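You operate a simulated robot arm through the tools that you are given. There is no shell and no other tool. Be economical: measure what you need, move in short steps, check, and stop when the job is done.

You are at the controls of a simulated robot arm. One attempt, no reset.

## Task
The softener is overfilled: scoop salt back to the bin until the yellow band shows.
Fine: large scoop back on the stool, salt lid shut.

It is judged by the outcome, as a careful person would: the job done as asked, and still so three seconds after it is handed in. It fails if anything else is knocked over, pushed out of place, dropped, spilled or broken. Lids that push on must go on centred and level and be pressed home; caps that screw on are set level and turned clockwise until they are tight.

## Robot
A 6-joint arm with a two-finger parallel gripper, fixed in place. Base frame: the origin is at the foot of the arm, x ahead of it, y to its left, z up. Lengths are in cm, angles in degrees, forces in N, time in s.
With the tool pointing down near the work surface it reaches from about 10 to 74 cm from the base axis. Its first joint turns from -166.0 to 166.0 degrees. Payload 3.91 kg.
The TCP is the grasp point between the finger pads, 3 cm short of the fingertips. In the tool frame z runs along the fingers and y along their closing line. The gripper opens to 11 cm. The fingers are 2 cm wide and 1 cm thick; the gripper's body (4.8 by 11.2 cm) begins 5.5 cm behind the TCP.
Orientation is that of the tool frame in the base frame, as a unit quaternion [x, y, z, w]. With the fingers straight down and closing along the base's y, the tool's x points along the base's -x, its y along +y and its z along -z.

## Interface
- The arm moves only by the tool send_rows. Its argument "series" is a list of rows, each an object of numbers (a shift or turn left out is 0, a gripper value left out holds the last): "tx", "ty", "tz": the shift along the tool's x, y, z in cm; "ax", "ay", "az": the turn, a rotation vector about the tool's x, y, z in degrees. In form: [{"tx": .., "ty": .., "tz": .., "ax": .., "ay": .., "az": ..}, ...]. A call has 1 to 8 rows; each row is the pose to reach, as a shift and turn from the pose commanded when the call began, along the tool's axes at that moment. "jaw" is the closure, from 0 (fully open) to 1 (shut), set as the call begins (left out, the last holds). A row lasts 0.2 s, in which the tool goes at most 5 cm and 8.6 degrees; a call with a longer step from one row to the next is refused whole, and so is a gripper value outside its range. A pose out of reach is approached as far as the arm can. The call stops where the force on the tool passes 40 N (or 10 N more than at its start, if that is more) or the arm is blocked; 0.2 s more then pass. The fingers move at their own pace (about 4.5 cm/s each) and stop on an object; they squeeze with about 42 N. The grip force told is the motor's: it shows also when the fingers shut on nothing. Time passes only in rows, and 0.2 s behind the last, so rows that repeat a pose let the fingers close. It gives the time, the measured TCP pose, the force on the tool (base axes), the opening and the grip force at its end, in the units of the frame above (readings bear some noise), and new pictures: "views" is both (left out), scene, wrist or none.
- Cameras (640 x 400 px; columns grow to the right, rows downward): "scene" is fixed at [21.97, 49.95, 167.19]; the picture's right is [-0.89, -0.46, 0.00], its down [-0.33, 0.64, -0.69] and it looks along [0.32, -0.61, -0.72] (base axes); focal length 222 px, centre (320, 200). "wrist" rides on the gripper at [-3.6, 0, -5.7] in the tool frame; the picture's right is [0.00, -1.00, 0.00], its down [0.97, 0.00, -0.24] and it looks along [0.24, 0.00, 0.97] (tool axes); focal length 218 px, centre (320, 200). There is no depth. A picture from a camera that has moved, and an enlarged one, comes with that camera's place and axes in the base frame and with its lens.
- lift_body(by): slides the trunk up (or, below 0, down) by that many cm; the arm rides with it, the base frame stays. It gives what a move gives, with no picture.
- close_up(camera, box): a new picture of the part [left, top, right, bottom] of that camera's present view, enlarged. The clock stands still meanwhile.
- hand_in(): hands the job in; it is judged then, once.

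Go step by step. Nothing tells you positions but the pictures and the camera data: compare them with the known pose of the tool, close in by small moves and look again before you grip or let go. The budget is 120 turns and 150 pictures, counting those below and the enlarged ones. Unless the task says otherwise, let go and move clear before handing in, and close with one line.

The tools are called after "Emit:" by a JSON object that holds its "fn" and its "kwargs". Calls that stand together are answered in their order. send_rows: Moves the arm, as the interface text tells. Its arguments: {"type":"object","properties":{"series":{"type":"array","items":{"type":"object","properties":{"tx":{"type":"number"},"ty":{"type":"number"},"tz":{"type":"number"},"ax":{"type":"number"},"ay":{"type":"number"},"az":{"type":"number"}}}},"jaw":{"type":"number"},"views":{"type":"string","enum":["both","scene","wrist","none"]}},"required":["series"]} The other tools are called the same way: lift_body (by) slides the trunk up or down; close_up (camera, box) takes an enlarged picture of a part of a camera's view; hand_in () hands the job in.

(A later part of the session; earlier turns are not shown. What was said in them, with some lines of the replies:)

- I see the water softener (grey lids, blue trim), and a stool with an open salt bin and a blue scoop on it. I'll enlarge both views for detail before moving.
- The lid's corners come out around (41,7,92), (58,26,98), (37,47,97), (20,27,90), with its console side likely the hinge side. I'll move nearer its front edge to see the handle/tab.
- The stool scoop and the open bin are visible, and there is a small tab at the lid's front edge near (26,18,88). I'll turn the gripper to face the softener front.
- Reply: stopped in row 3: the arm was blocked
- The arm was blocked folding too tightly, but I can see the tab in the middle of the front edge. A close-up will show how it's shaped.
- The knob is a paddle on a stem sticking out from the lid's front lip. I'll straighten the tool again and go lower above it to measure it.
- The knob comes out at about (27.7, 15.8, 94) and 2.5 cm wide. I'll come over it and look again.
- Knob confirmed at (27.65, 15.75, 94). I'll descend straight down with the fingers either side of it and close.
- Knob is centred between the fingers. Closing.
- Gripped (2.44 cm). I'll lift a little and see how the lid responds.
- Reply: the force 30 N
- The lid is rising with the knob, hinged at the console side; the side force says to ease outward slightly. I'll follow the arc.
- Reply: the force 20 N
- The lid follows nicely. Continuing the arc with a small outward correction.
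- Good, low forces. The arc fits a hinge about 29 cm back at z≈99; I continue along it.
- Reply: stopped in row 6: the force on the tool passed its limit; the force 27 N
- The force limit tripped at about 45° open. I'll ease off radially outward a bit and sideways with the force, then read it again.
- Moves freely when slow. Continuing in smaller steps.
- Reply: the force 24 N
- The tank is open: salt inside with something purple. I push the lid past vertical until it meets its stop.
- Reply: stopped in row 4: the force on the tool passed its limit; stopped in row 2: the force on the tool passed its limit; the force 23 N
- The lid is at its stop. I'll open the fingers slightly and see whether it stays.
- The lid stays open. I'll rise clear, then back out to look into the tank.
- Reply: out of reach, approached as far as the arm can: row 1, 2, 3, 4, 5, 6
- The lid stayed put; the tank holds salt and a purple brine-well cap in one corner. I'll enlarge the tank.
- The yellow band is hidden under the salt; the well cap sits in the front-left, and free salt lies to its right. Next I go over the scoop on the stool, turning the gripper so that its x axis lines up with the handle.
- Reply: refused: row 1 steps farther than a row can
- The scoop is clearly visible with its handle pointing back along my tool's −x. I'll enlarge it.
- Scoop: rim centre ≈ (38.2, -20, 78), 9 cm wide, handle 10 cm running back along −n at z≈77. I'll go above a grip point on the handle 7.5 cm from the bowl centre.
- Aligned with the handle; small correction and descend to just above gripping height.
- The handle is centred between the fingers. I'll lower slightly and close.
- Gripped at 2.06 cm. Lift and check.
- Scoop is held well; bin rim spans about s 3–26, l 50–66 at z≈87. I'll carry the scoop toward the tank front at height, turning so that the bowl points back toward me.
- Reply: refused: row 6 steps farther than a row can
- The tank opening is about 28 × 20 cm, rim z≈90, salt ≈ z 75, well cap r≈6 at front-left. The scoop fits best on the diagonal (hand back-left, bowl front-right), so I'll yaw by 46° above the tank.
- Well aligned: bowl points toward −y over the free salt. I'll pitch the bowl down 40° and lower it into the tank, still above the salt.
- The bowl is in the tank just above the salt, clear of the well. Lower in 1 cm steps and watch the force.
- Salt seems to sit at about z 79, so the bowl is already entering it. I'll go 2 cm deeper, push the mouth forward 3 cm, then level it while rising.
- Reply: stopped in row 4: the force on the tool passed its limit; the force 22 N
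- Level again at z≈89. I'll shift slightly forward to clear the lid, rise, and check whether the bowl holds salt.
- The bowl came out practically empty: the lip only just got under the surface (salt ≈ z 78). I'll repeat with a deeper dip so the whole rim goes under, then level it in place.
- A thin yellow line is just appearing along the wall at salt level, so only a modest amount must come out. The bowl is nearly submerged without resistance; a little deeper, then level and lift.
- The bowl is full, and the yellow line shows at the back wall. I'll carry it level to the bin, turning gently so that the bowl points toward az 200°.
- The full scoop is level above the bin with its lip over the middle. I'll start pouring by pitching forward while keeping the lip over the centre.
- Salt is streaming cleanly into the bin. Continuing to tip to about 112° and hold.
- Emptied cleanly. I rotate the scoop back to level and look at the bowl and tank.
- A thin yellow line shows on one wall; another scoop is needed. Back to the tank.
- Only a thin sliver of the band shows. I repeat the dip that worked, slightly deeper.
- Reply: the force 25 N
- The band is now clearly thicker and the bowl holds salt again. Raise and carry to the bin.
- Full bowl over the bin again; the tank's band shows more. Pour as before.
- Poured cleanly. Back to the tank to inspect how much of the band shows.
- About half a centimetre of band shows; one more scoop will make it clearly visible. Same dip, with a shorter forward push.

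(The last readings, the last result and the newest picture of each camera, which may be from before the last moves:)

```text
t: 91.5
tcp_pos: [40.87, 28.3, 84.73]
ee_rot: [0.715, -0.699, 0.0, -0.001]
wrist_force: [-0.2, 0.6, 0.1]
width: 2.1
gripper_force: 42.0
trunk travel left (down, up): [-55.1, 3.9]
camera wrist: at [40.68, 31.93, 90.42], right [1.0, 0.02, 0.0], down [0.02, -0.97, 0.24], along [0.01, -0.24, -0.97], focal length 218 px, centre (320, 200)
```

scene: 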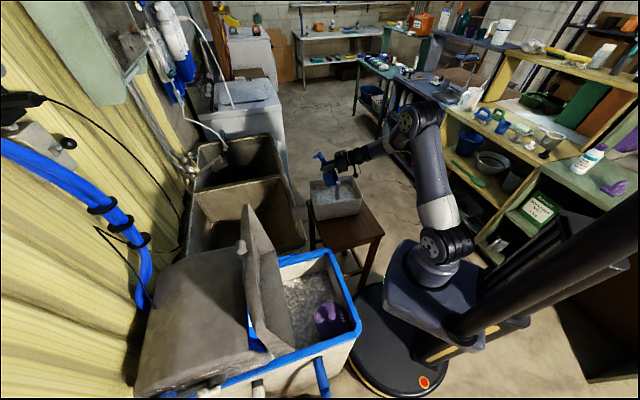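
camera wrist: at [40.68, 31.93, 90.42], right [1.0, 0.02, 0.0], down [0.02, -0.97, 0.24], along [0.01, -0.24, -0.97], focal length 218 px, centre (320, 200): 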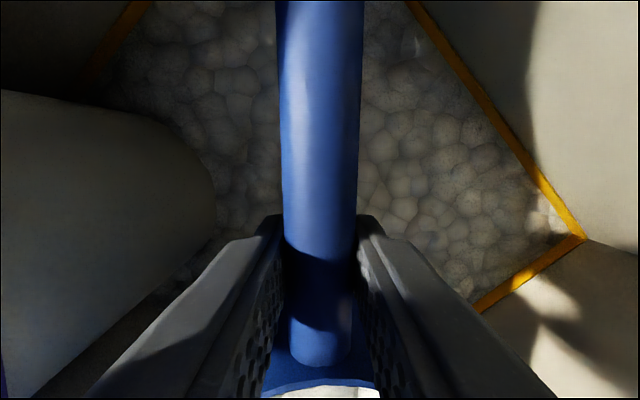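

The band is now broad and plain. Carry this load to the bin and pour.

Emit:
{"fn": "send_rows", "kwargs": {"series": [{"tx": 1.4, "tz": -1}, {"tx": 2.8, "tz": -4}, {"tx": 3.3, "tz": -8}, {"tx": 3.3, "tz": -12}, {"tx": 3.3, "tz": -16}, {"tx": 3.3, "tz": -19.5}], "views": "none"}}

Emit:
{"fn": "send_rows", "kwargs": {"series": [{"tx": 1.5, "ty": -0.7, "az": 2}, {"tx": 4, "ty": -1.8, "az": 6}, {"tx": 7.2, "ty": -3.1, "az": 11}, {"tx": 10.4, "ty": -4.5, "az": 16}, {"tx": 13.6, "ty": -5.9, "az": 21}, {"tx": 16.8, "ty": -7.3, "az": 26}, {"tx": 20, "ty": -8.7, "az": 31}, {"tx": 22.5, "ty": -9.8, "az": 35}], "views": "none"}}

Emit:
{"fn": "send_rows", "kwargs": {"series": [{"tx": 0.9, "ty": -1.5, "az": 2.5}, {"tx": 2.8, "ty": -4.5, "az": 6.5}, {"tx": 4.8, "ty": -7.7, "az": 11}, {"tx": 6.9, "ty": -11, "az": 16}, {"tx": 9, "ty": -14.3, "az": 21}, {"tx": 11, "ty": -17.6, "az": 26}, {"tx": 13.4, "ty": -21.5, "az": 31}, {"tx": 15.9, "ty": -25.5, "az": 36.6}], "views": "none"}}

Emit:
{"fn": "close_up", "kwargs": {"camera": "scene", "box": [270, 140, 390, 260]}}

```text
t: 92.9
tcp_pos: [40.99, 24.89, 104.26]
ee_rot: [0.715, -0.699, 0.0, -0.001]
wrist_force: [-1.1, 0.6, -0.8]
width: 2.07
gripper_force: 41.5
trunk travel left (down, up): [-55.1, 3.9]
```

```text
t: 94.7
tcp_pos: [50.99, 2.54, 104.1]
ee_rot: [-0.472, 0.881, 0.002, 0.002]
wrist_force: [0.1, 0.3, 0.0]
width: 2.09
gripper_force: 41.5
trunk travel left (down, up): [-55.1, 3.9]
```

```text
t: 96.5
tcp_pos: [63.63, -24.8, 104.09]
ee_rot: [-0.17, 0.985, 0.002, 0.0]
wrist_force: [0.5, -0.2, -0.2]
width: 2.08
gripper_force: 41.9
trunk travel left (down, up): [-55.1, 3.9]
```

```text
3.33 times, centred on (330, 200) of scene
camera zoom: at [21.97, 49.95, 167.19], right [-0.89, -0.46, 0.0], down [-0.33, 0.64, -0.69], along [0.32, -0.61, -0.72], focal length 741 px, centre (287, 200)
```

zoom: 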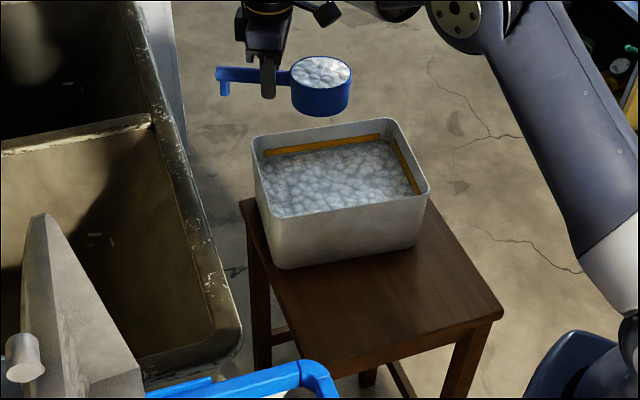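

Full and level over the bin. Pour, then level again.

Emit:
{"fn": "send_rows", "kwargs": {"series": [{"tx": -0.13, "tz": 0.4, "ay": -8}, {"tx": -0.03, "tz": 0.8, "ay": -16}, {"tx": 0.29, "tz": 1.2, "ay": -24}, {"tx": 0.82, "tz": 1.5, "ay": -32}, {"tx": 1.8, "tz": 1.5, "ay": -40}, {"tx": 2.97, "tz": 1.5, "ay": -48}, {"tx": 4.29, "tz": 1.5, "ay": -56}, {"tx": 5.74, "tz": 1.5, "ay": -64}], "views": "none"}}

Emit:
{"fn": "send_rows", "kwargs": {"series": [{"tx": 0.68, "tz": -1.39, "ay": -8}, {"tx": 1.39, "tz": -2.86, "ay": -16}, {"tx": 2.12, "tz": -4.35, "ay": -24}, {"tx": 2.85, "tz": -5.84, "ay": -32}, {"tx": 3.6, "tz": -7.37, "ay": -40}, {"tx": 4.3, "tz": -8.8, "ay": -48}, {"tx": 4.3, "tz": -8.8, "ay": -48}, {"tx": 4.3, "tz": -8.8, "ay": -48}], "views": "none"}}

Emit:
{"fn": "send_rows", "kwargs": {"series": [{}, {}, {"ay": 8}, {"ay": 16}, {"ay": 24}, {"ay": 32}, {"ay": 40}, {"ay": 48}], "views": "none"}}

Emit:
{"fn": "send_rows", "kwargs": {"series": [{"ay": 8}, {"ay": 16}, {"ay": 24}, {"ay": 32}, {"ay": 40}, {"ay": 48}, {"ay": 56}, {"ay": 64}], "views": "scene"}}

Emit:
{"fn": "close_up", "kwargs": {"camera": "scene", "box": [260, 150, 390, 350]}}

```text
t: 98.3
tcp_pos: [58.14, -26.79, 102.49]
ee_rot: [-0.145, 0.834, 0.092, 0.524]
wrist_force: [-0.9, -0.3, -0.1]
width: 2.13
gripper_force: 42.1
trunk travel left (down, up): [-55.1, 3.9]
```

```text
t: 100.1
tcp_pos: [48.99, -29.89, 102.48]
ee_rot: [-0.095, 0.55, 0.142, 0.817]
wrist_force: [-1.0, -0.1, -1.5]
width: 2.06
gripper_force: 42.1
trunk travel left (down, up): [-55.1, 3.9]
```

```text
t: 101.9
tcp_pos: [48.95, -30.07, 102.4]
ee_rot: [-0.144, 0.836, 0.091, 0.522]
wrist_force: [0.7, 0.4, -0.9]
width: 2.07
gripper_force: 42.0
trunk travel left (down, up): [-55.1, 3.9]
```

```text
t: 103.7
tcp_pos: [49.12, -30.03, 102.39]
ee_rot: [-0.172, 0.985, 0.0, -0.001]
wrist_force: [-0.3, -0.3, 0.4]
width: 2.05
gripper_force: 42.3
trunk travel left (down, up): [-55.1, 3.9]
```

scene: 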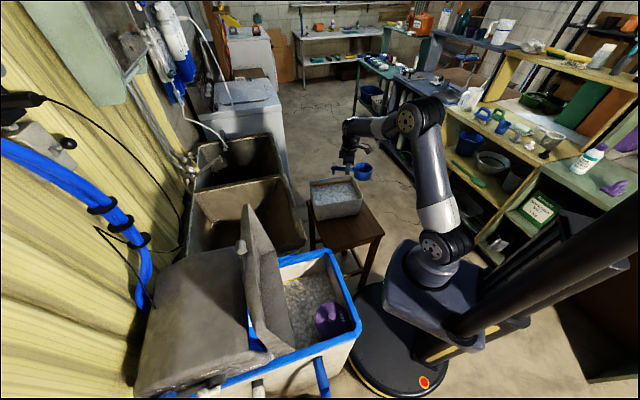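

```text
2.00 times, centred on (325, 250) of scene
camera zoom: at [21.97, 49.95, 167.19], right [-0.89, -0.46, 0.0], down [-0.33, 0.64, -0.69], along [0.32, -0.61, -0.72], focal length 444 px, centre (310, 100)
```

zoom: 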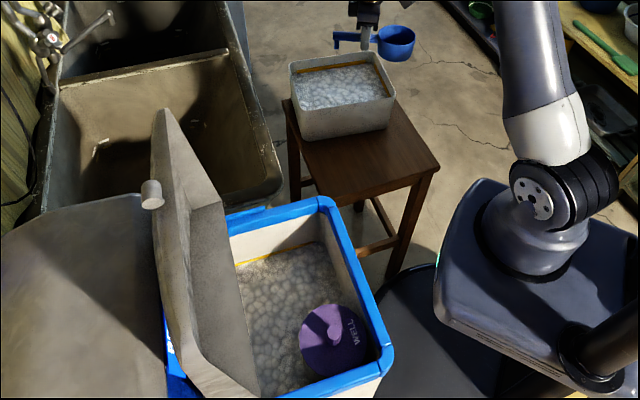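

Emit:
{"fn": "close_up", "kwargs": {"camera": "scene", "box": [275, 250, 345, 310]}}

Emit:
{"fn": "close_up", "kwargs": {"camera": "scene", "box": [295, 160, 395, 230]}}

```text
6.67 times, centred on (310, 280) of scene
camera zoom: at [21.97, 49.95, 167.19], right [-0.89, -0.46, 0.0], down [-0.33, 0.64, -0.69], along [0.32, -0.61, -0.72], focal length 1482 px, centre (387, -333)
```

zoom: 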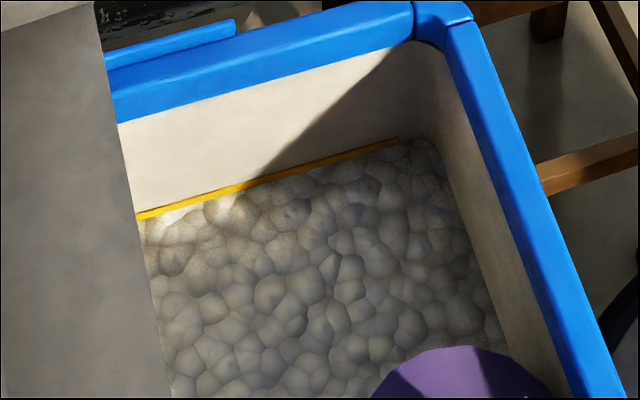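

```text
5.71 times, centred on (345, 195) of scene
camera zoom: at [21.97, 49.95, 167.19], right [-0.89, -0.46, 0.0], down [-0.33, 0.64, -0.69], along [0.32, -0.61, -0.72], focal length 1270 px, centre (177, 229)
```

zoom: 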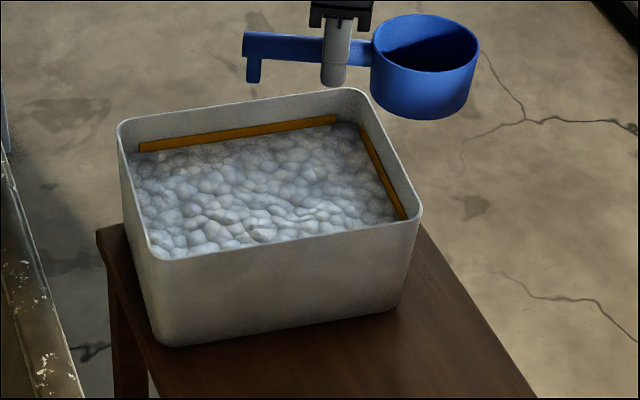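

The yellow band shows clearly (≈1 cm) and the bin isn't overfull (its own band is still visible). Now I return the scoop to its spot on the stool, turning it back to its original heading.

Emit:
{"fn": "send_rows", "kwargs": {"series": [{"tx": 1.6, "ty": 1.2, "az": 8.3}, {"tx": 3.2, "ty": 2.4, "az": 16.6}, {"tx": 4.9, "ty": 3.6, "az": 24.9}, {"tx": 6.5, "ty": 4.8, "az": 33.2}, {"tx": 8.1, "ty": 6, "az": 41.5}, {"tx": 9.8, "ty": 7.3, "az": 49.8}, {"tx": 11.4, "ty": 8.5, "az": 58.1}, {"tx": 13, "ty": 9.7, "az": 66.4}], "views": "none"}}

Emit:
{"fn": "send_rows", "kwargs": {"series": [{"az": 8.3}, {"az": 16.6}, {"az": 24.9}, {"az": 33.2}, {"az": 41.5}, {"az": 49.8}, {"az": 58.1}, {"az": 66.4}], "views": "none"}}

Emit:
{"fn": "send_rows", "kwargs": {"series": [{"az": 8.5}, {"az": 17.6}], "views": "wrist"}}

```text
t: 105.5
tcp_pos: [33.39, -25.23, 102.34]
ee_rot: [0.396, 0.918, 0.002, 0.0]
wrist_force: [0.5, 0.0, -0.6]
width: 2.07
gripper_force: 42.3
trunk travel left (down, up): [-55.1, 3.9]
```

```text
t: 107.3
tcp_pos: [33.51, -25.18, 102.51]
ee_rot: [0.835, 0.551, 0.001, -0.001]
wrist_force: [0.4, 0.1, -1.4]
width: 2.06
gripper_force: 42.5
trunk travel left (down, up): [-55.1, 3.9]
```

```text
refused: row 2 steps farther than a row can; nothing moved
```

Emit:
{"fn": "send_rows", "kwargs": {"series": [{"az": 6}, {"az": 12}, {"az": 17.2, "ax": -0.6, "ay": -1}, {"az": 17.2, "ax": -0.6, "ay": -1}], "views": "wrist"}}

Emit:
{"fn": "close_up", "kwargs": {"camera": "scene", "box": [295, 140, 415, 260]}}

```text
t: 108.3
tcp_pos: [33.48, -25.18, 102.51]
ee_rot: [0.908, 0.419, -0.003, 0.008]
wrist_force: [0.1, -0.8, -0.6]
width: 2.08
gripper_force: 41.8
trunk travel left (down, up): [-55.1, 3.9]
camera wrist: at [31.06, -27.81, 108.21], right [-0.76, 0.65, -0.01], down [0.63, 0.74, 0.23], along [0.16, 0.17, -0.97], focal length 218 px, centre (320, 200)
```

wrist: 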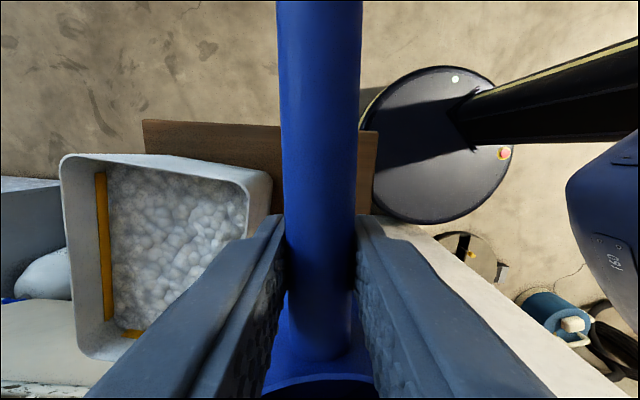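

```text
3.33 times, centred on (355, 200) of scene
camera zoom: at [21.97, 49.95, 167.19], right [-0.89, -0.46, 0.0], down [-0.33, 0.64, -0.69], along [0.32, -0.61, -0.72], focal length 741 px, centre (203, 200)
```

zoom: 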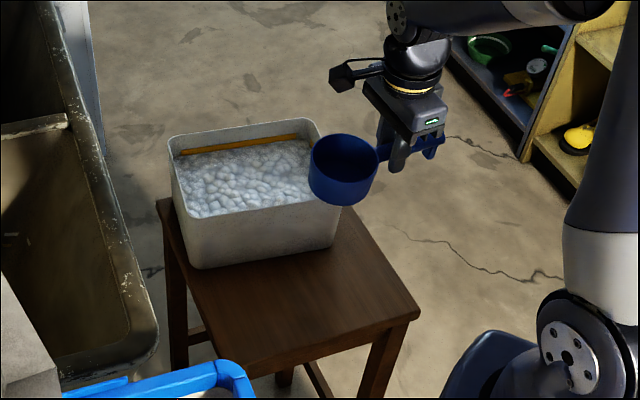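

The scoop slid slightly in the grip but is still level. I'll lower it over its original spot, shifted half a centimetre to compensate.

Emit:
{"fn": "send_rows", "kwargs": {"series": [{"tx": 0.5, "tz": 4}, {"tx": 0.5, "tz": 8.5}, {"tx": 0.5, "tz": 13}, {"tx": 0.5, "tz": 17}, {"tx": 0.5, "tz": 20}, {"tx": 0.5, "tz": 22}, {"tx": 0.5, "tz": 22.5}], "views": "wrist"}}

Emit:
{"fn": "close_up", "kwargs": {"camera": "scene", "box": [305, 170, 395, 250]}}

```text
t: 109.9
tcp_pos: [33.82, -25.35, 79.76]
ee_rot: [0.907, 0.421, -0.003, 0.008]
wrist_force: [-1.4, 0.0, -1.2]
width: 2.08
gripper_force: 41.8
trunk travel left (down, up): [-55.1, 3.9]
camera wrist: at [31.37, -27.89, 85.63], right [-0.76, 0.65, -0.01], down [0.63, 0.74, 0.23], along [0.16, 0.17, -0.97], focal length 218 px, centre (320, 200)
```

wrist: 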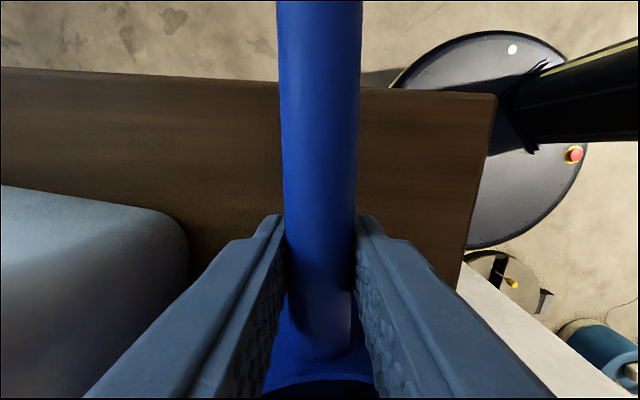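

```text
5.00 times, centred on (350, 210) of scene
camera zoom: at [21.97, 49.95, 167.19], right [-0.89, -0.46, 0.0], down [-0.33, 0.64, -0.69], along [0.32, -0.61, -0.72], focal length 1111 px, centre (170, 150)
```

zoom: 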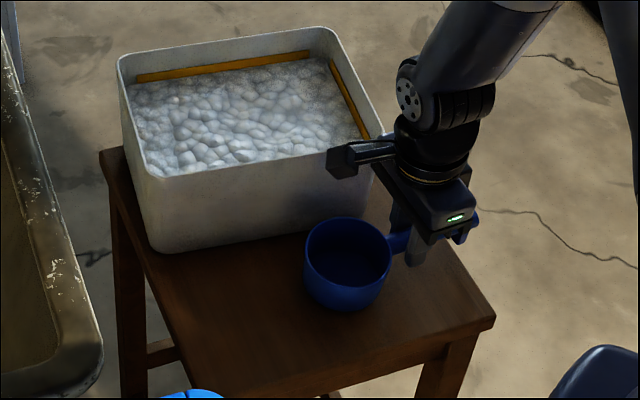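

Close above the stool, clear of the bin. Lowering in small steps until it touches.

Emit:
{"fn": "send_rows", "kwargs": {"series": [{"tz": 0.4}, {"tz": 0.8}, {"tz": 1.1}, {"tz": 1.4}], "views": "none"}}

```text
t: 110.9
tcp_pos: [33.74, -25.31, 78.69]
ee_rot: [0.907, 0.42, -0.003, 0.008]
wrist_force: [-0.9, -0.6, 8.6]
width: 2.07
gripper_force: 41.6
trunk travel left (down, up): [-55.1, 3.9]
```

Contact (8.6 N up). Release.

Emit:
{"fn": "send_rows", "kwargs": {"series": [{"tz": -0.15}, {"tz": -0.15}, {"tz": -0.15}], "jaw": 0.4, "views": "none"}}

Emit:
{"fn": "send_rows", "kwargs": {"series": [{"tz": -2}, {"tz": -5}, {"tz": -9}, {"tz": -13}, {"tz": -18}, {"tz": -23}], "views": "wrist"}}

Emit:
{"fn": "close_up", "kwargs": {"camera": "scene", "box": [305, 170, 395, 250]}}

```text
t: 111.7
tcp_pos: [33.85, -25.3, 78.59]
ee_rot: [0.907, 0.42, -0.003, 0.008]
wrist_force: [0.2, 0.7, 0.9]
width: 6.59
gripper_force: 0.1
trunk travel left (down, up): [-55.1, 3.9]
```

```text
t: 113.1
tcp_pos: [33.78, -24.84, 101.77]
ee_rot: [0.907, 0.421, -0.003, 0.007]
wrist_force: [0.3, 0.0, -0.1]
width: 6.56
gripper_force: 0.1
trunk travel left (down, up): [-55.1, 3.9]
camera wrist: at [31.46, -27.39, 107.59], right [-0.76, 0.65, -0.01], down [0.63, 0.74, 0.23], along [0.16, 0.17, -0.97], focal length 218 px, centre (320, 200)
```

wrist: 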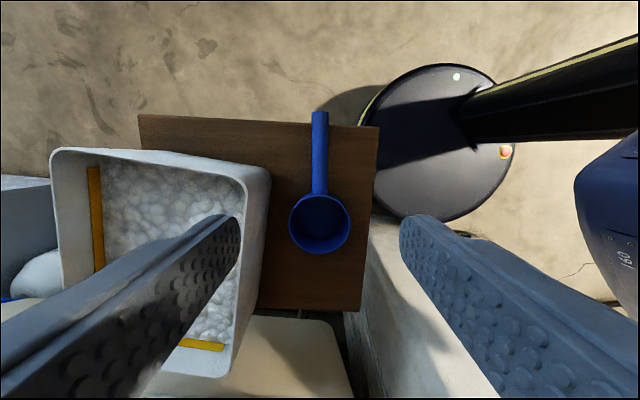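

```text
5.00 times, centred on (350, 210) of scene
camera zoom: at [21.97, 49.95, 167.19], right [-0.89, -0.46, 0.0], down [-0.33, 0.64, -0.69], along [0.32, -0.61, -0.72], focal length 1111 px, centre (170, 150)
```

zoom: 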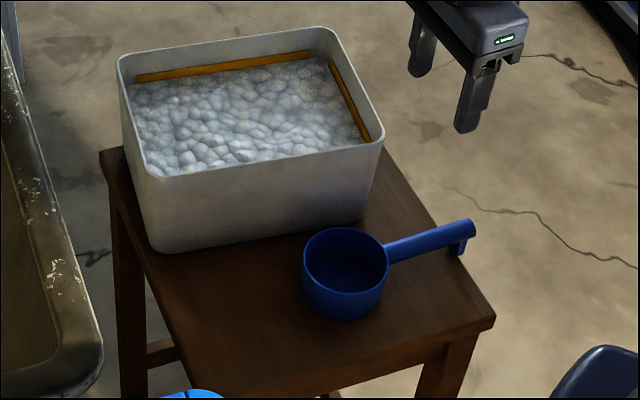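

The scoop is back on the stool. Now I raise the trunk a bit for reach and go back to the lid's knob.

Emit:
{"fn": "lift_body", "kwargs": {"by": 3.8}}

Emit:
{"fn": "send_rows", "kwargs": {"series": [{"tx": 3.05, "ty": -2.2, "tz": -2, "az": -8}, {"tx": 6.1, "ty": -4.4, "tz": -4, "az": -16}, {"tx": 9.15, "ty": -6.6, "tz": -6, "az": -24}, {"tx": 12.2, "ty": -8.8, "tz": -8, "az": -32}, {"tx": 15.25, "ty": -11, "tz": -10, "az": -40}, {"tx": 18.3, "ty": -13.2, "tz": -12, "az": -48}, {"tx": 21.35, "ty": -15.4, "tz": -14, "az": -56}, {"tx": 24.4, "ty": -17.6, "tz": -16, "az": -64}], "views": "none"}}

Emit:
{"fn": "send_rows", "kwargs": {"series": [{"tx": 2.2, "ty": 1.2, "tz": -1, "az": -8}, {"tx": 4.4, "ty": 2.4, "tz": -2, "az": -16}, {"tx": 6.6, "ty": 3.6, "tz": -3, "az": -24}, {"tx": 8.8, "ty": 4.8, "tz": -4, "az": -32}, {"tx": 11, "ty": 5.9, "tz": -5, "az": -40}, {"tx": 13.2, "ty": 7.1, "tz": -6, "az": -48}, {"tx": 15.4, "ty": 8.3, "tz": -7, "az": -56}, {"tx": 17.7, "ty": 9.5, "tz": -8, "az": -64}], "views": "none"}}

Emit:
{"fn": "send_rows", "kwargs": {"series": [{"az": -8}, {"az": -16}, {"az": -24}, {"az": -32}, {"az": -40}, {"az": -48.5}]}}

```text
t: 113.9
tcp_pos: [33.81, -24.84, 105.55]
ee_rot: [0.907, 0.42, -0.003, 0.008]
wrist_force: [-0.7, 0.0, 0.3]
width: 6.58
gripper_force: 0.0
trunk travel left (down, up): [-58.9, 0.1]
```

```text
t: 115.7
tcp_pos: [36.07, 5.43, 121.22]
ee_rot: [0.546, 0.838, -0.007, 0.005]
wrist_force: [0.2, -0.1, -0.1]
width: 6.64
gripper_force: 0.0
trunk travel left (down, up): [-58.9, 0.1]
```

```text
t: 117.5
tcp_pos: [37.92, 25.73, 128.75]
ee_rot: [0.019, 1.0, -0.01, 0.0]
wrist_force: [-0.1, 0.6, 0.8]
width: 6.59
gripper_force: 0.0
trunk travel left (down, up): [-58.9, 0.1]
```

```text
t: 118.9
tcp_pos: [37.77, 25.59, 128.7]
ee_rot: [-0.394, 0.919, -0.008, -0.003]
wrist_force: [-0.1, 0.1, -0.4]
width: 6.59
gripper_force: 0.1
trunk travel left (down, up): [-58.9, 0.1]
camera wrist: at [40.2, 28.36, 134.39], right [0.72, -0.69, 0.01], down [-0.67, -0.7, 0.25], along [-0.16, -0.19, -0.97], focal length 218 px, centre (320, 200)
```

scene: 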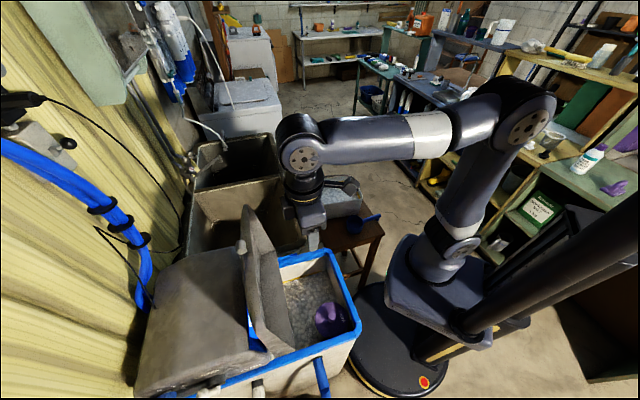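
wrist: 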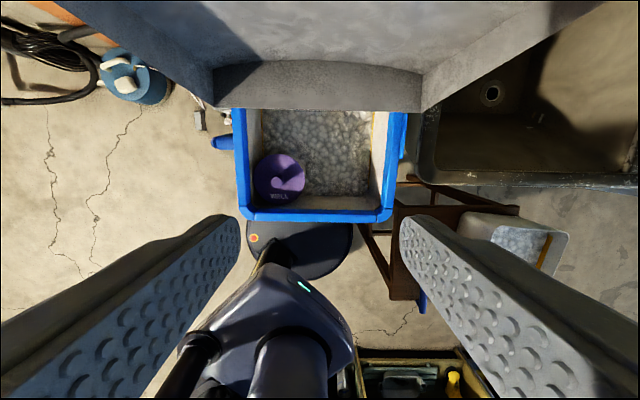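

I raise and move over the knob, which should be near (48, 36, 128).

Emit:
{"fn": "send_rows", "kwargs": {"series": [{"tz": -3}, {"tz": -6}, {"tx": -3.5, "tz": -6.5}, {"tx": -7, "tz": -6.5}, {"tx": -10, "tz": -6.5}], "views": "wrist"}}

```text
t: 120.1
tcp_pos: [44.9, 33.0, 135.07]
ee_rot: [-0.392, 0.92, -0.007, -0.003]
wrist_force: [-0.1, -0.1, -0.2]
width: 6.61
gripper_force: 0.1
trunk travel left (down, up): [-58.9, 0.1]
camera wrist: at [47.28, 35.77, 140.81], right [0.72, -0.69, 0.01], down [-0.67, -0.7, 0.25], along [-0.17, -0.19, -0.97], focal length 218 px, centre (320, 200)
```

wrist: 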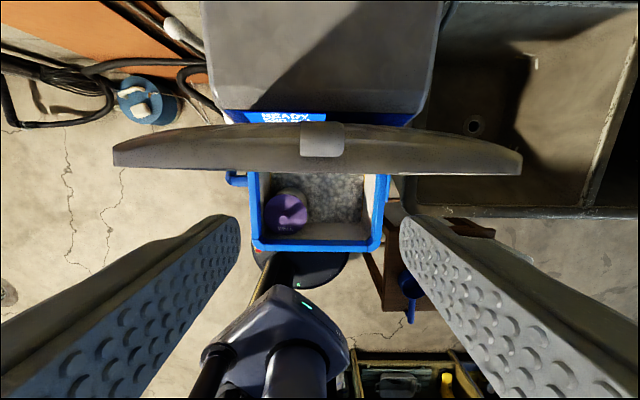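

Knob is 3.9 cm ahead and about 6.5 cm below. I move over it and descend.

Emit:
{"fn": "send_rows", "kwargs": {"series": [{"tx": -2, "ty": -0.1}, {"tx": -3.9, "ty": -0.1}, {"tx": -3.9, "ty": -0.1, "tz": 2}, {"tx": -3.9, "ty": -0.1, "tz": 4}, {"tx": -3.9, "ty": -0.1, "tz": 5.5}], "views": "wrist"}}

```text
t: 121.3
tcp_pos: [47.41, 35.73, 129.5]
ee_rot: [-0.393, 0.92, -0.008, -0.003]
wrist_force: [0.4, 0.2, 0.4]
width: 6.61
gripper_force: 0.0
out of reach, approached as far as the arm can: row 2
trunk travel left (down, up): [-58.9, 0.1]
camera wrist: at [49.88, 38.37, 135.24], right [0.72, -0.69, 0.01], down [-0.67, -0.7, 0.25], along [-0.17, -0.19, -0.97], focal length 218 px, centre (320, 200)
```

wrist: 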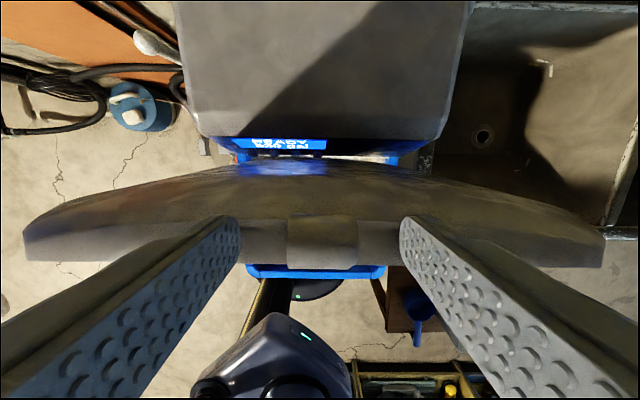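

Straddling the knob. A tiny adjustment, then grip.

Emit:
{"fn": "send_rows", "kwargs": {"series": [{"tx": -0.3, "tz": 0.5}], "views": "none"}}

Emit:
{"fn": "send_rows", "kwargs": {"series": [{}, {}, {}, {}, {}], "jaw": 1, "views": "wrist"}}

```text
t: 121.7
tcp_pos: [47.76, 35.83, 129.08]
ee_rot: [-0.392, 0.92, -0.008, -0.004]
wrist_force: [0.4, 0.0, -0.1]
width: 6.61
gripper_force: 0.1
trunk travel left (down, up): [-58.9, 0.1]
```

```text
t: 122.9
tcp_pos: [47.82, 35.85, 129.03]
ee_rot: [-0.393, 0.92, -0.008, -0.003]
wrist_force: [2.5, -2.2, -0.3]
width: 2.43
gripper_force: 44.9
trunk travel left (down, up): [-58.9, 0.1]
camera wrist: at [50.18, 38.52, 134.71], right [0.72, -0.69, 0.01], down [-0.67, -0.7, 0.25], along [-0.17, -0.19, -0.97], focal length 218 px, centre (320, 200)
```

wrist: 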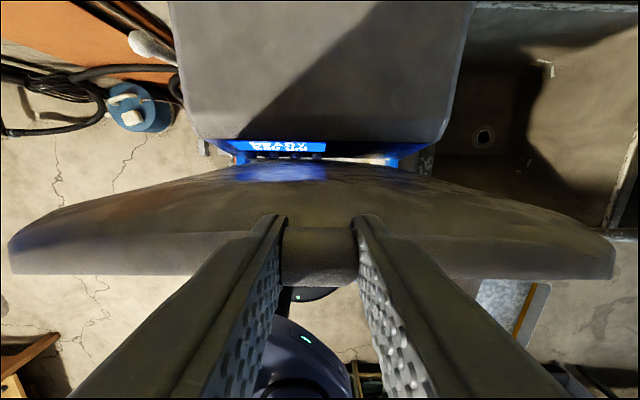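

Knob gripped. Now I swing the lid closed along the same arc in gentle steps.

Emit:
{"fn": "send_rows", "kwargs": {"series": [{"tx": 1.44, "ty": 0.03, "tz": 0.05}, {"tx": 3.03, "ty": 0.06, "tz": 0.23}, {"tx": 4.61, "ty": 0.1, "tz": 0.49}, {"tx": 6.17, "ty": 0.13, "tz": 0.84}, {"tx": 7.72, "ty": 0.16, "tz": 1.27}, {"tx": 9.24, "ty": 0.2, "tz": 1.78}, {"tx": 10.73, "ty": 0.23, "tz": 2.36}, {"tx": 12.18, "ty": 0.26, "tz": 3.03}], "views": "wrist"}}

```text
t: 124.7
tcp_pos: [39.0, 27.03, 126.1]
ee_rot: [-0.393, 0.919, -0.009, -0.003]
wrist_force: [2.3, -2.5, 12.0]
width: 2.41
gripper_force: 45.3
trunk travel left (down, up): [-58.9, 0.1]
camera wrist: at [41.41, 29.73, 131.84], right [0.72, -0.69, 0.01], down [-0.67, -0.7, 0.25], along [-0.17, -0.19, -0.97], focal length 218 px, centre (320, 200)
```

wrist: 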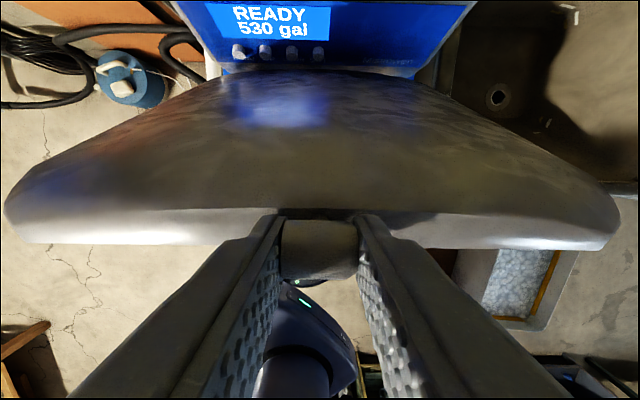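

Emit:
{"fn": "send_rows", "kwargs": {"series": [{"tx": 1.42, "ty": 0.03, "tz": 0.6}, {"tx": 2.81, "ty": 0.06, "tz": 1.4}, {"tx": 4.14, "ty": 0.1, "tz": 2.3}, {"tx": 5.43, "ty": 0.13, "tz": 3.25}, {"tx": 6.67, "ty": 0.15, "tz": 4.3}, {"tx": 7.85, "ty": 0.17, "tz": 5.35}, {"tx": 8.97, "ty": 0.2, "tz": 6.5}, {"tx": 10.03, "ty": 0.22, "tz": 7.7}], "views": "none"}}

```text
t: 126.5
tcp_pos: [32.09, 20.03, 118.54]
ee_rot: [-0.393, 0.92, -0.008, -0.003]
wrist_force: [1.4, 6.3, 1.9]
width: 2.41
gripper_force: 45.0
trunk travel left (down, up): [-58.9, 0.1]
```

Emit:
{"fn": "send_rows", "kwargs": {"series": [{"tx": 1.0, "ty": 0.02, "tz": 1.25}, {"tx": 1.93, "ty": 0.04, "tz": 2.56}, {"tx": 2.79, "ty": 0.06, "tz": 3.91}, {"tx": 3.58, "ty": 0.08, "tz": 5.3}, {"tx": 4.29, "ty": 0.1, "tz": 6.74}, {"tx": 4.93, "ty": 0.1, "tz": 8.21}, {"tx": 5.49, "ty": 0.1, "tz": 9.71}, {"tx": 5.98, "ty": 0.12, "tz": 11.24}], "views": "wrist"}}

```text
t: 128.3
tcp_pos: [27.68, 15.69, 107.45]
ee_rot: [-0.392, 0.92, -0.009, -0.002]
wrist_force: [-5.2, 24.7, -0.3]
width: 2.43
gripper_force: 45.3
trunk travel left (down, up): [-58.9, 0.1]
camera wrist: at [30.12, 18.43, 113.01], right [0.72, -0.69, 0.01], down [-0.67, -0.7, 0.25], along [-0.17, -0.19, -0.97], focal length 218 px, centre (320, 200)
```

wrist: 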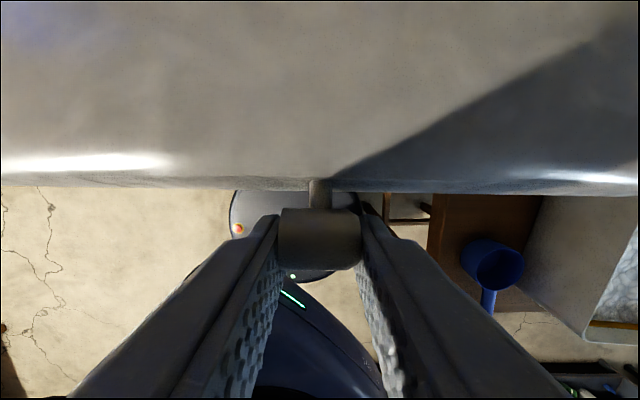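

The force asks for a slight inward/sideways ease. Finishing the arc down to the closed height slowly.

Emit:
{"fn": "send_rows", "kwargs": {"series": [{"tx": -0.3, "ty": 0.25}, {"tx": 0, "ty": 0.25, "tz": 1.3}, {"tx": 0.3, "ty": 0.25, "tz": 2.6}, {"tx": 0.5, "ty": 0.25, "tz": 3.9}, {"tx": 0.65, "ty": 0.25, "tz": 5.3}, {"tx": 0.8, "ty": 0.25, "tz": 6.8}, {"tx": 0.9, "ty": 0.25, "tz": 8.3}], "views": "wrist"}}

```text
t: 129.9
tcp_pos: [26.89, 14.85, 98.96]
ee_rot: [-0.392, 0.92, -0.009, -0.003]
wrist_force: [-5.3, 9.7, 2.0]
width: 2.42
gripper_force: 44.9
trunk travel left (down, up): [-58.9, 0.1]
camera wrist: at [29.36, 17.68, 104.75], right [0.72, -0.69, 0.01], down [-0.67, -0.7, 0.25], along [-0.16, -0.19, -0.97], focal length 218 px, centre (320, 200)
```

wrist: 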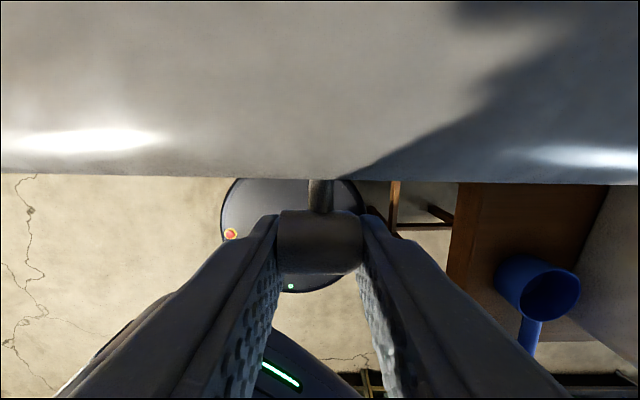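

Nearly shut. Lower gently until it seats.

Emit:
{"fn": "send_rows", "kwargs": {"series": [{"tz": 1, "ty": 0.1}, {"tz": 2, "ty": 0.1}, {"tx": -0.1, "tz": 2.8, "ty": 0.1}, {"tx": -0.15, "tz": 3.5, "ty": 0.1}, {"tx": -0.2, "tz": 4.1, "ty": 0.1}, {"tx": -0.25, "tz": 4.7, "ty": 0.1}, {"tx": -0.3, "tz": 5.2, "ty": 0.1}]}}

Emit:
{"fn": "close_up", "kwargs": {"camera": "scene", "box": [220, 220, 390, 390]}}

```text
t: 131.4
tcp_pos: [27.09, 15.19, 94.61]
ee_rot: [-0.392, 0.92, -0.008, 0.0]
wrist_force: [-4.9, 7.3, 22.6]
width: 2.45
gripper_force: 44.8
trunk travel left (down, up): [-58.9, 0.1]
stopped in row 7: the force on the tool passed its limit (the readings are from after the stop); the commanded pose is now the measured one
camera wrist: at [29.56, 17.87, 100.29], right [0.72, -0.69, 0.01], down [-0.67, -0.7, 0.25], along [-0.16, -0.19, -0.97], focal length 218 px, centre (320, 200)
```

scene: 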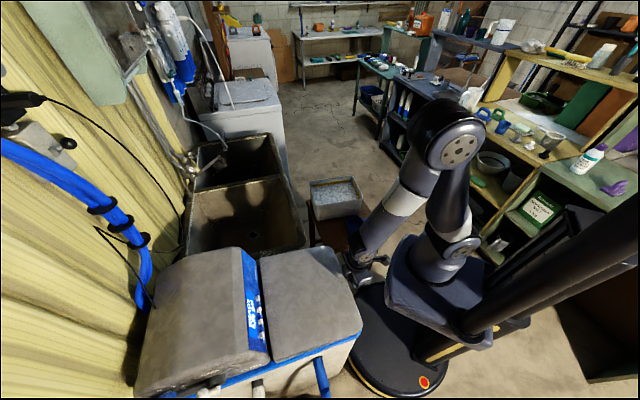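
wrist: 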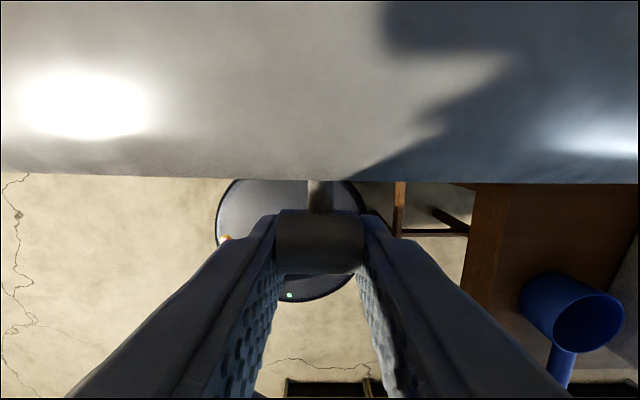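

```text
2.35 times, centred on (305, 305) of scene
camera zoom: at [21.97, 49.95, 167.19], right [-0.89, -0.46, 0.0], down [-0.33, 0.64, -0.69], along [0.32, -0.61, -0.72], focal length 523 px, centre (355, -47)
```

zoom: 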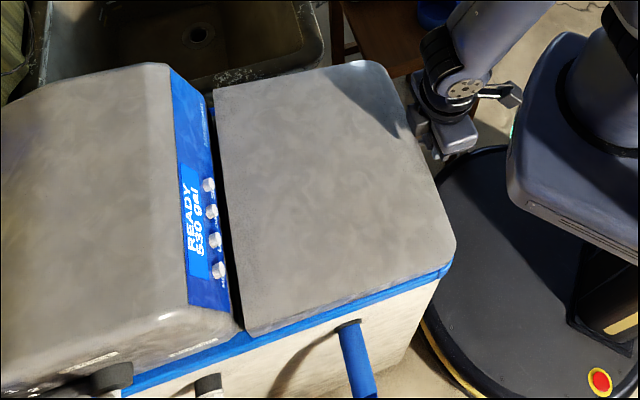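

The lid is down and seated against firm contact. Release and rise clear.

Emit:
{"fn": "send_rows", "kwargs": {"series": [{}, {}, {}, {}], "jaw": 0.2, "views": "none"}}

Emit:
{"fn": "send_rows", "kwargs": {"series": [{"tz": -3}, {"tz": -7}, {"tz": -12}, {"tz": -16, "tx": 3}, {"tz": -18, "tx": 6}, {"tz": -19, "tx": 8}]}}

Emit:
{"fn": "close_up", "kwargs": {"camera": "scene", "box": [220, 160, 390, 390]}}

Emit:
{"fn": "close_up", "kwargs": {"camera": "wrist", "box": [180, 0, 480, 150]}}

```text
t: 132.4
tcp_pos: [27.16, 15.05, 94.62]
ee_rot: [-0.393, 0.92, -0.009, -0.002]
wrist_force: [0.2, 0.4, 0.4]
width: 8.8
gripper_force: 0.1
trunk travel left (down, up): [-58.9, 0.1]
```

```text
t: 133.8
tcp_pos: [21.56, 9.62, 113.75]
ee_rot: [-0.393, 0.92, -0.008, -0.001]
wrist_force: [0.1, -0.2, 0.4]
width: 8.8
gripper_force: 0.0
trunk travel left (down, up): [-58.9, 0.1]
camera wrist: at [23.94, 12.33, 119.28], right [0.72, -0.69, 0.01], down [-0.67, -0.7, 0.25], along [-0.16, -0.19, -0.97], focal length 218 px, centre (320, 200)
```

scene: 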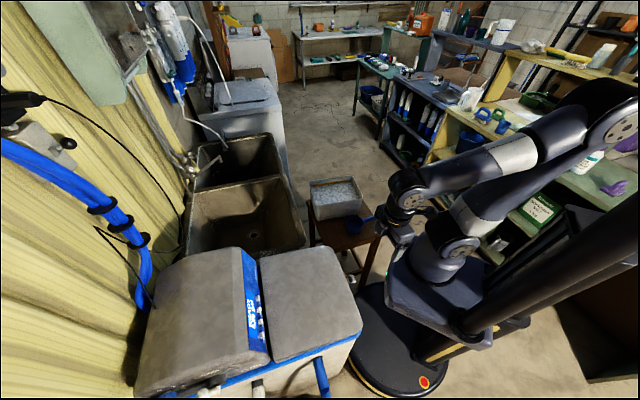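
wrist: 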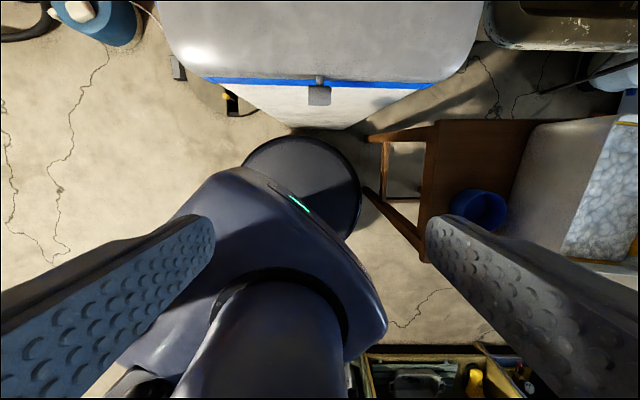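

```text
1.74 times, centred on (305, 275) of scene
camera zoom: at [21.97, 49.95, 167.19], right [-0.89, -0.46, 0.0], down [-0.33, 0.64, -0.69], along [0.32, -0.61, -0.72], focal length 386 px, centre (346, 70)
```

zoom: 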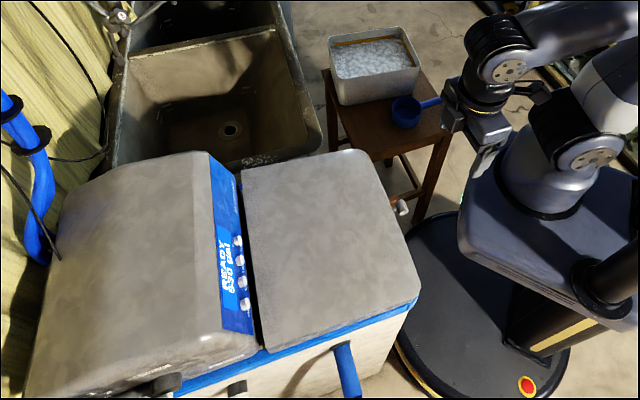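

```text
2.13 times, centred on (330, 75) of wrist
camera zoom: at [23.94, 12.33, 119.28], right [0.72, -0.69, 0.01], down [-0.67, -0.7, 0.25], along [-0.16, -0.19, -0.97], focal length 466 px, centre (299, 467)
```

zoom: 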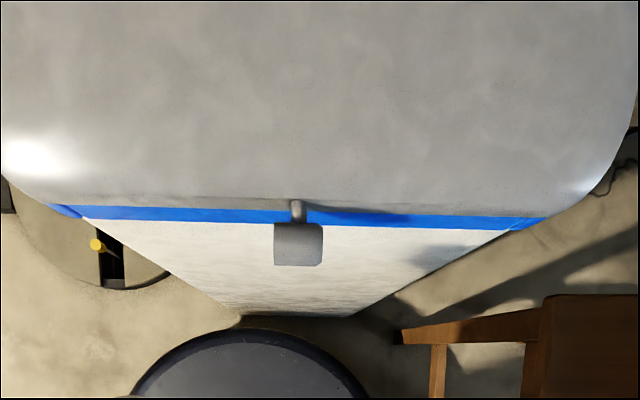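

The lid is shut as it was at the start, the scoop is on the stool, the salt is in the bin, and the arm is clear. Handing in.

Emit:
{"fn": "hand_in", "kwargs": {}}

```text
The job is handed in.
```

I moved three full scoops of salt from the softener back to the bin. About 1 cm of the yellow band now shows, measured before I closed the lid. The large scoop is back on the stool, the salt lid is shut, and I saw nothing spilled or knocked over.
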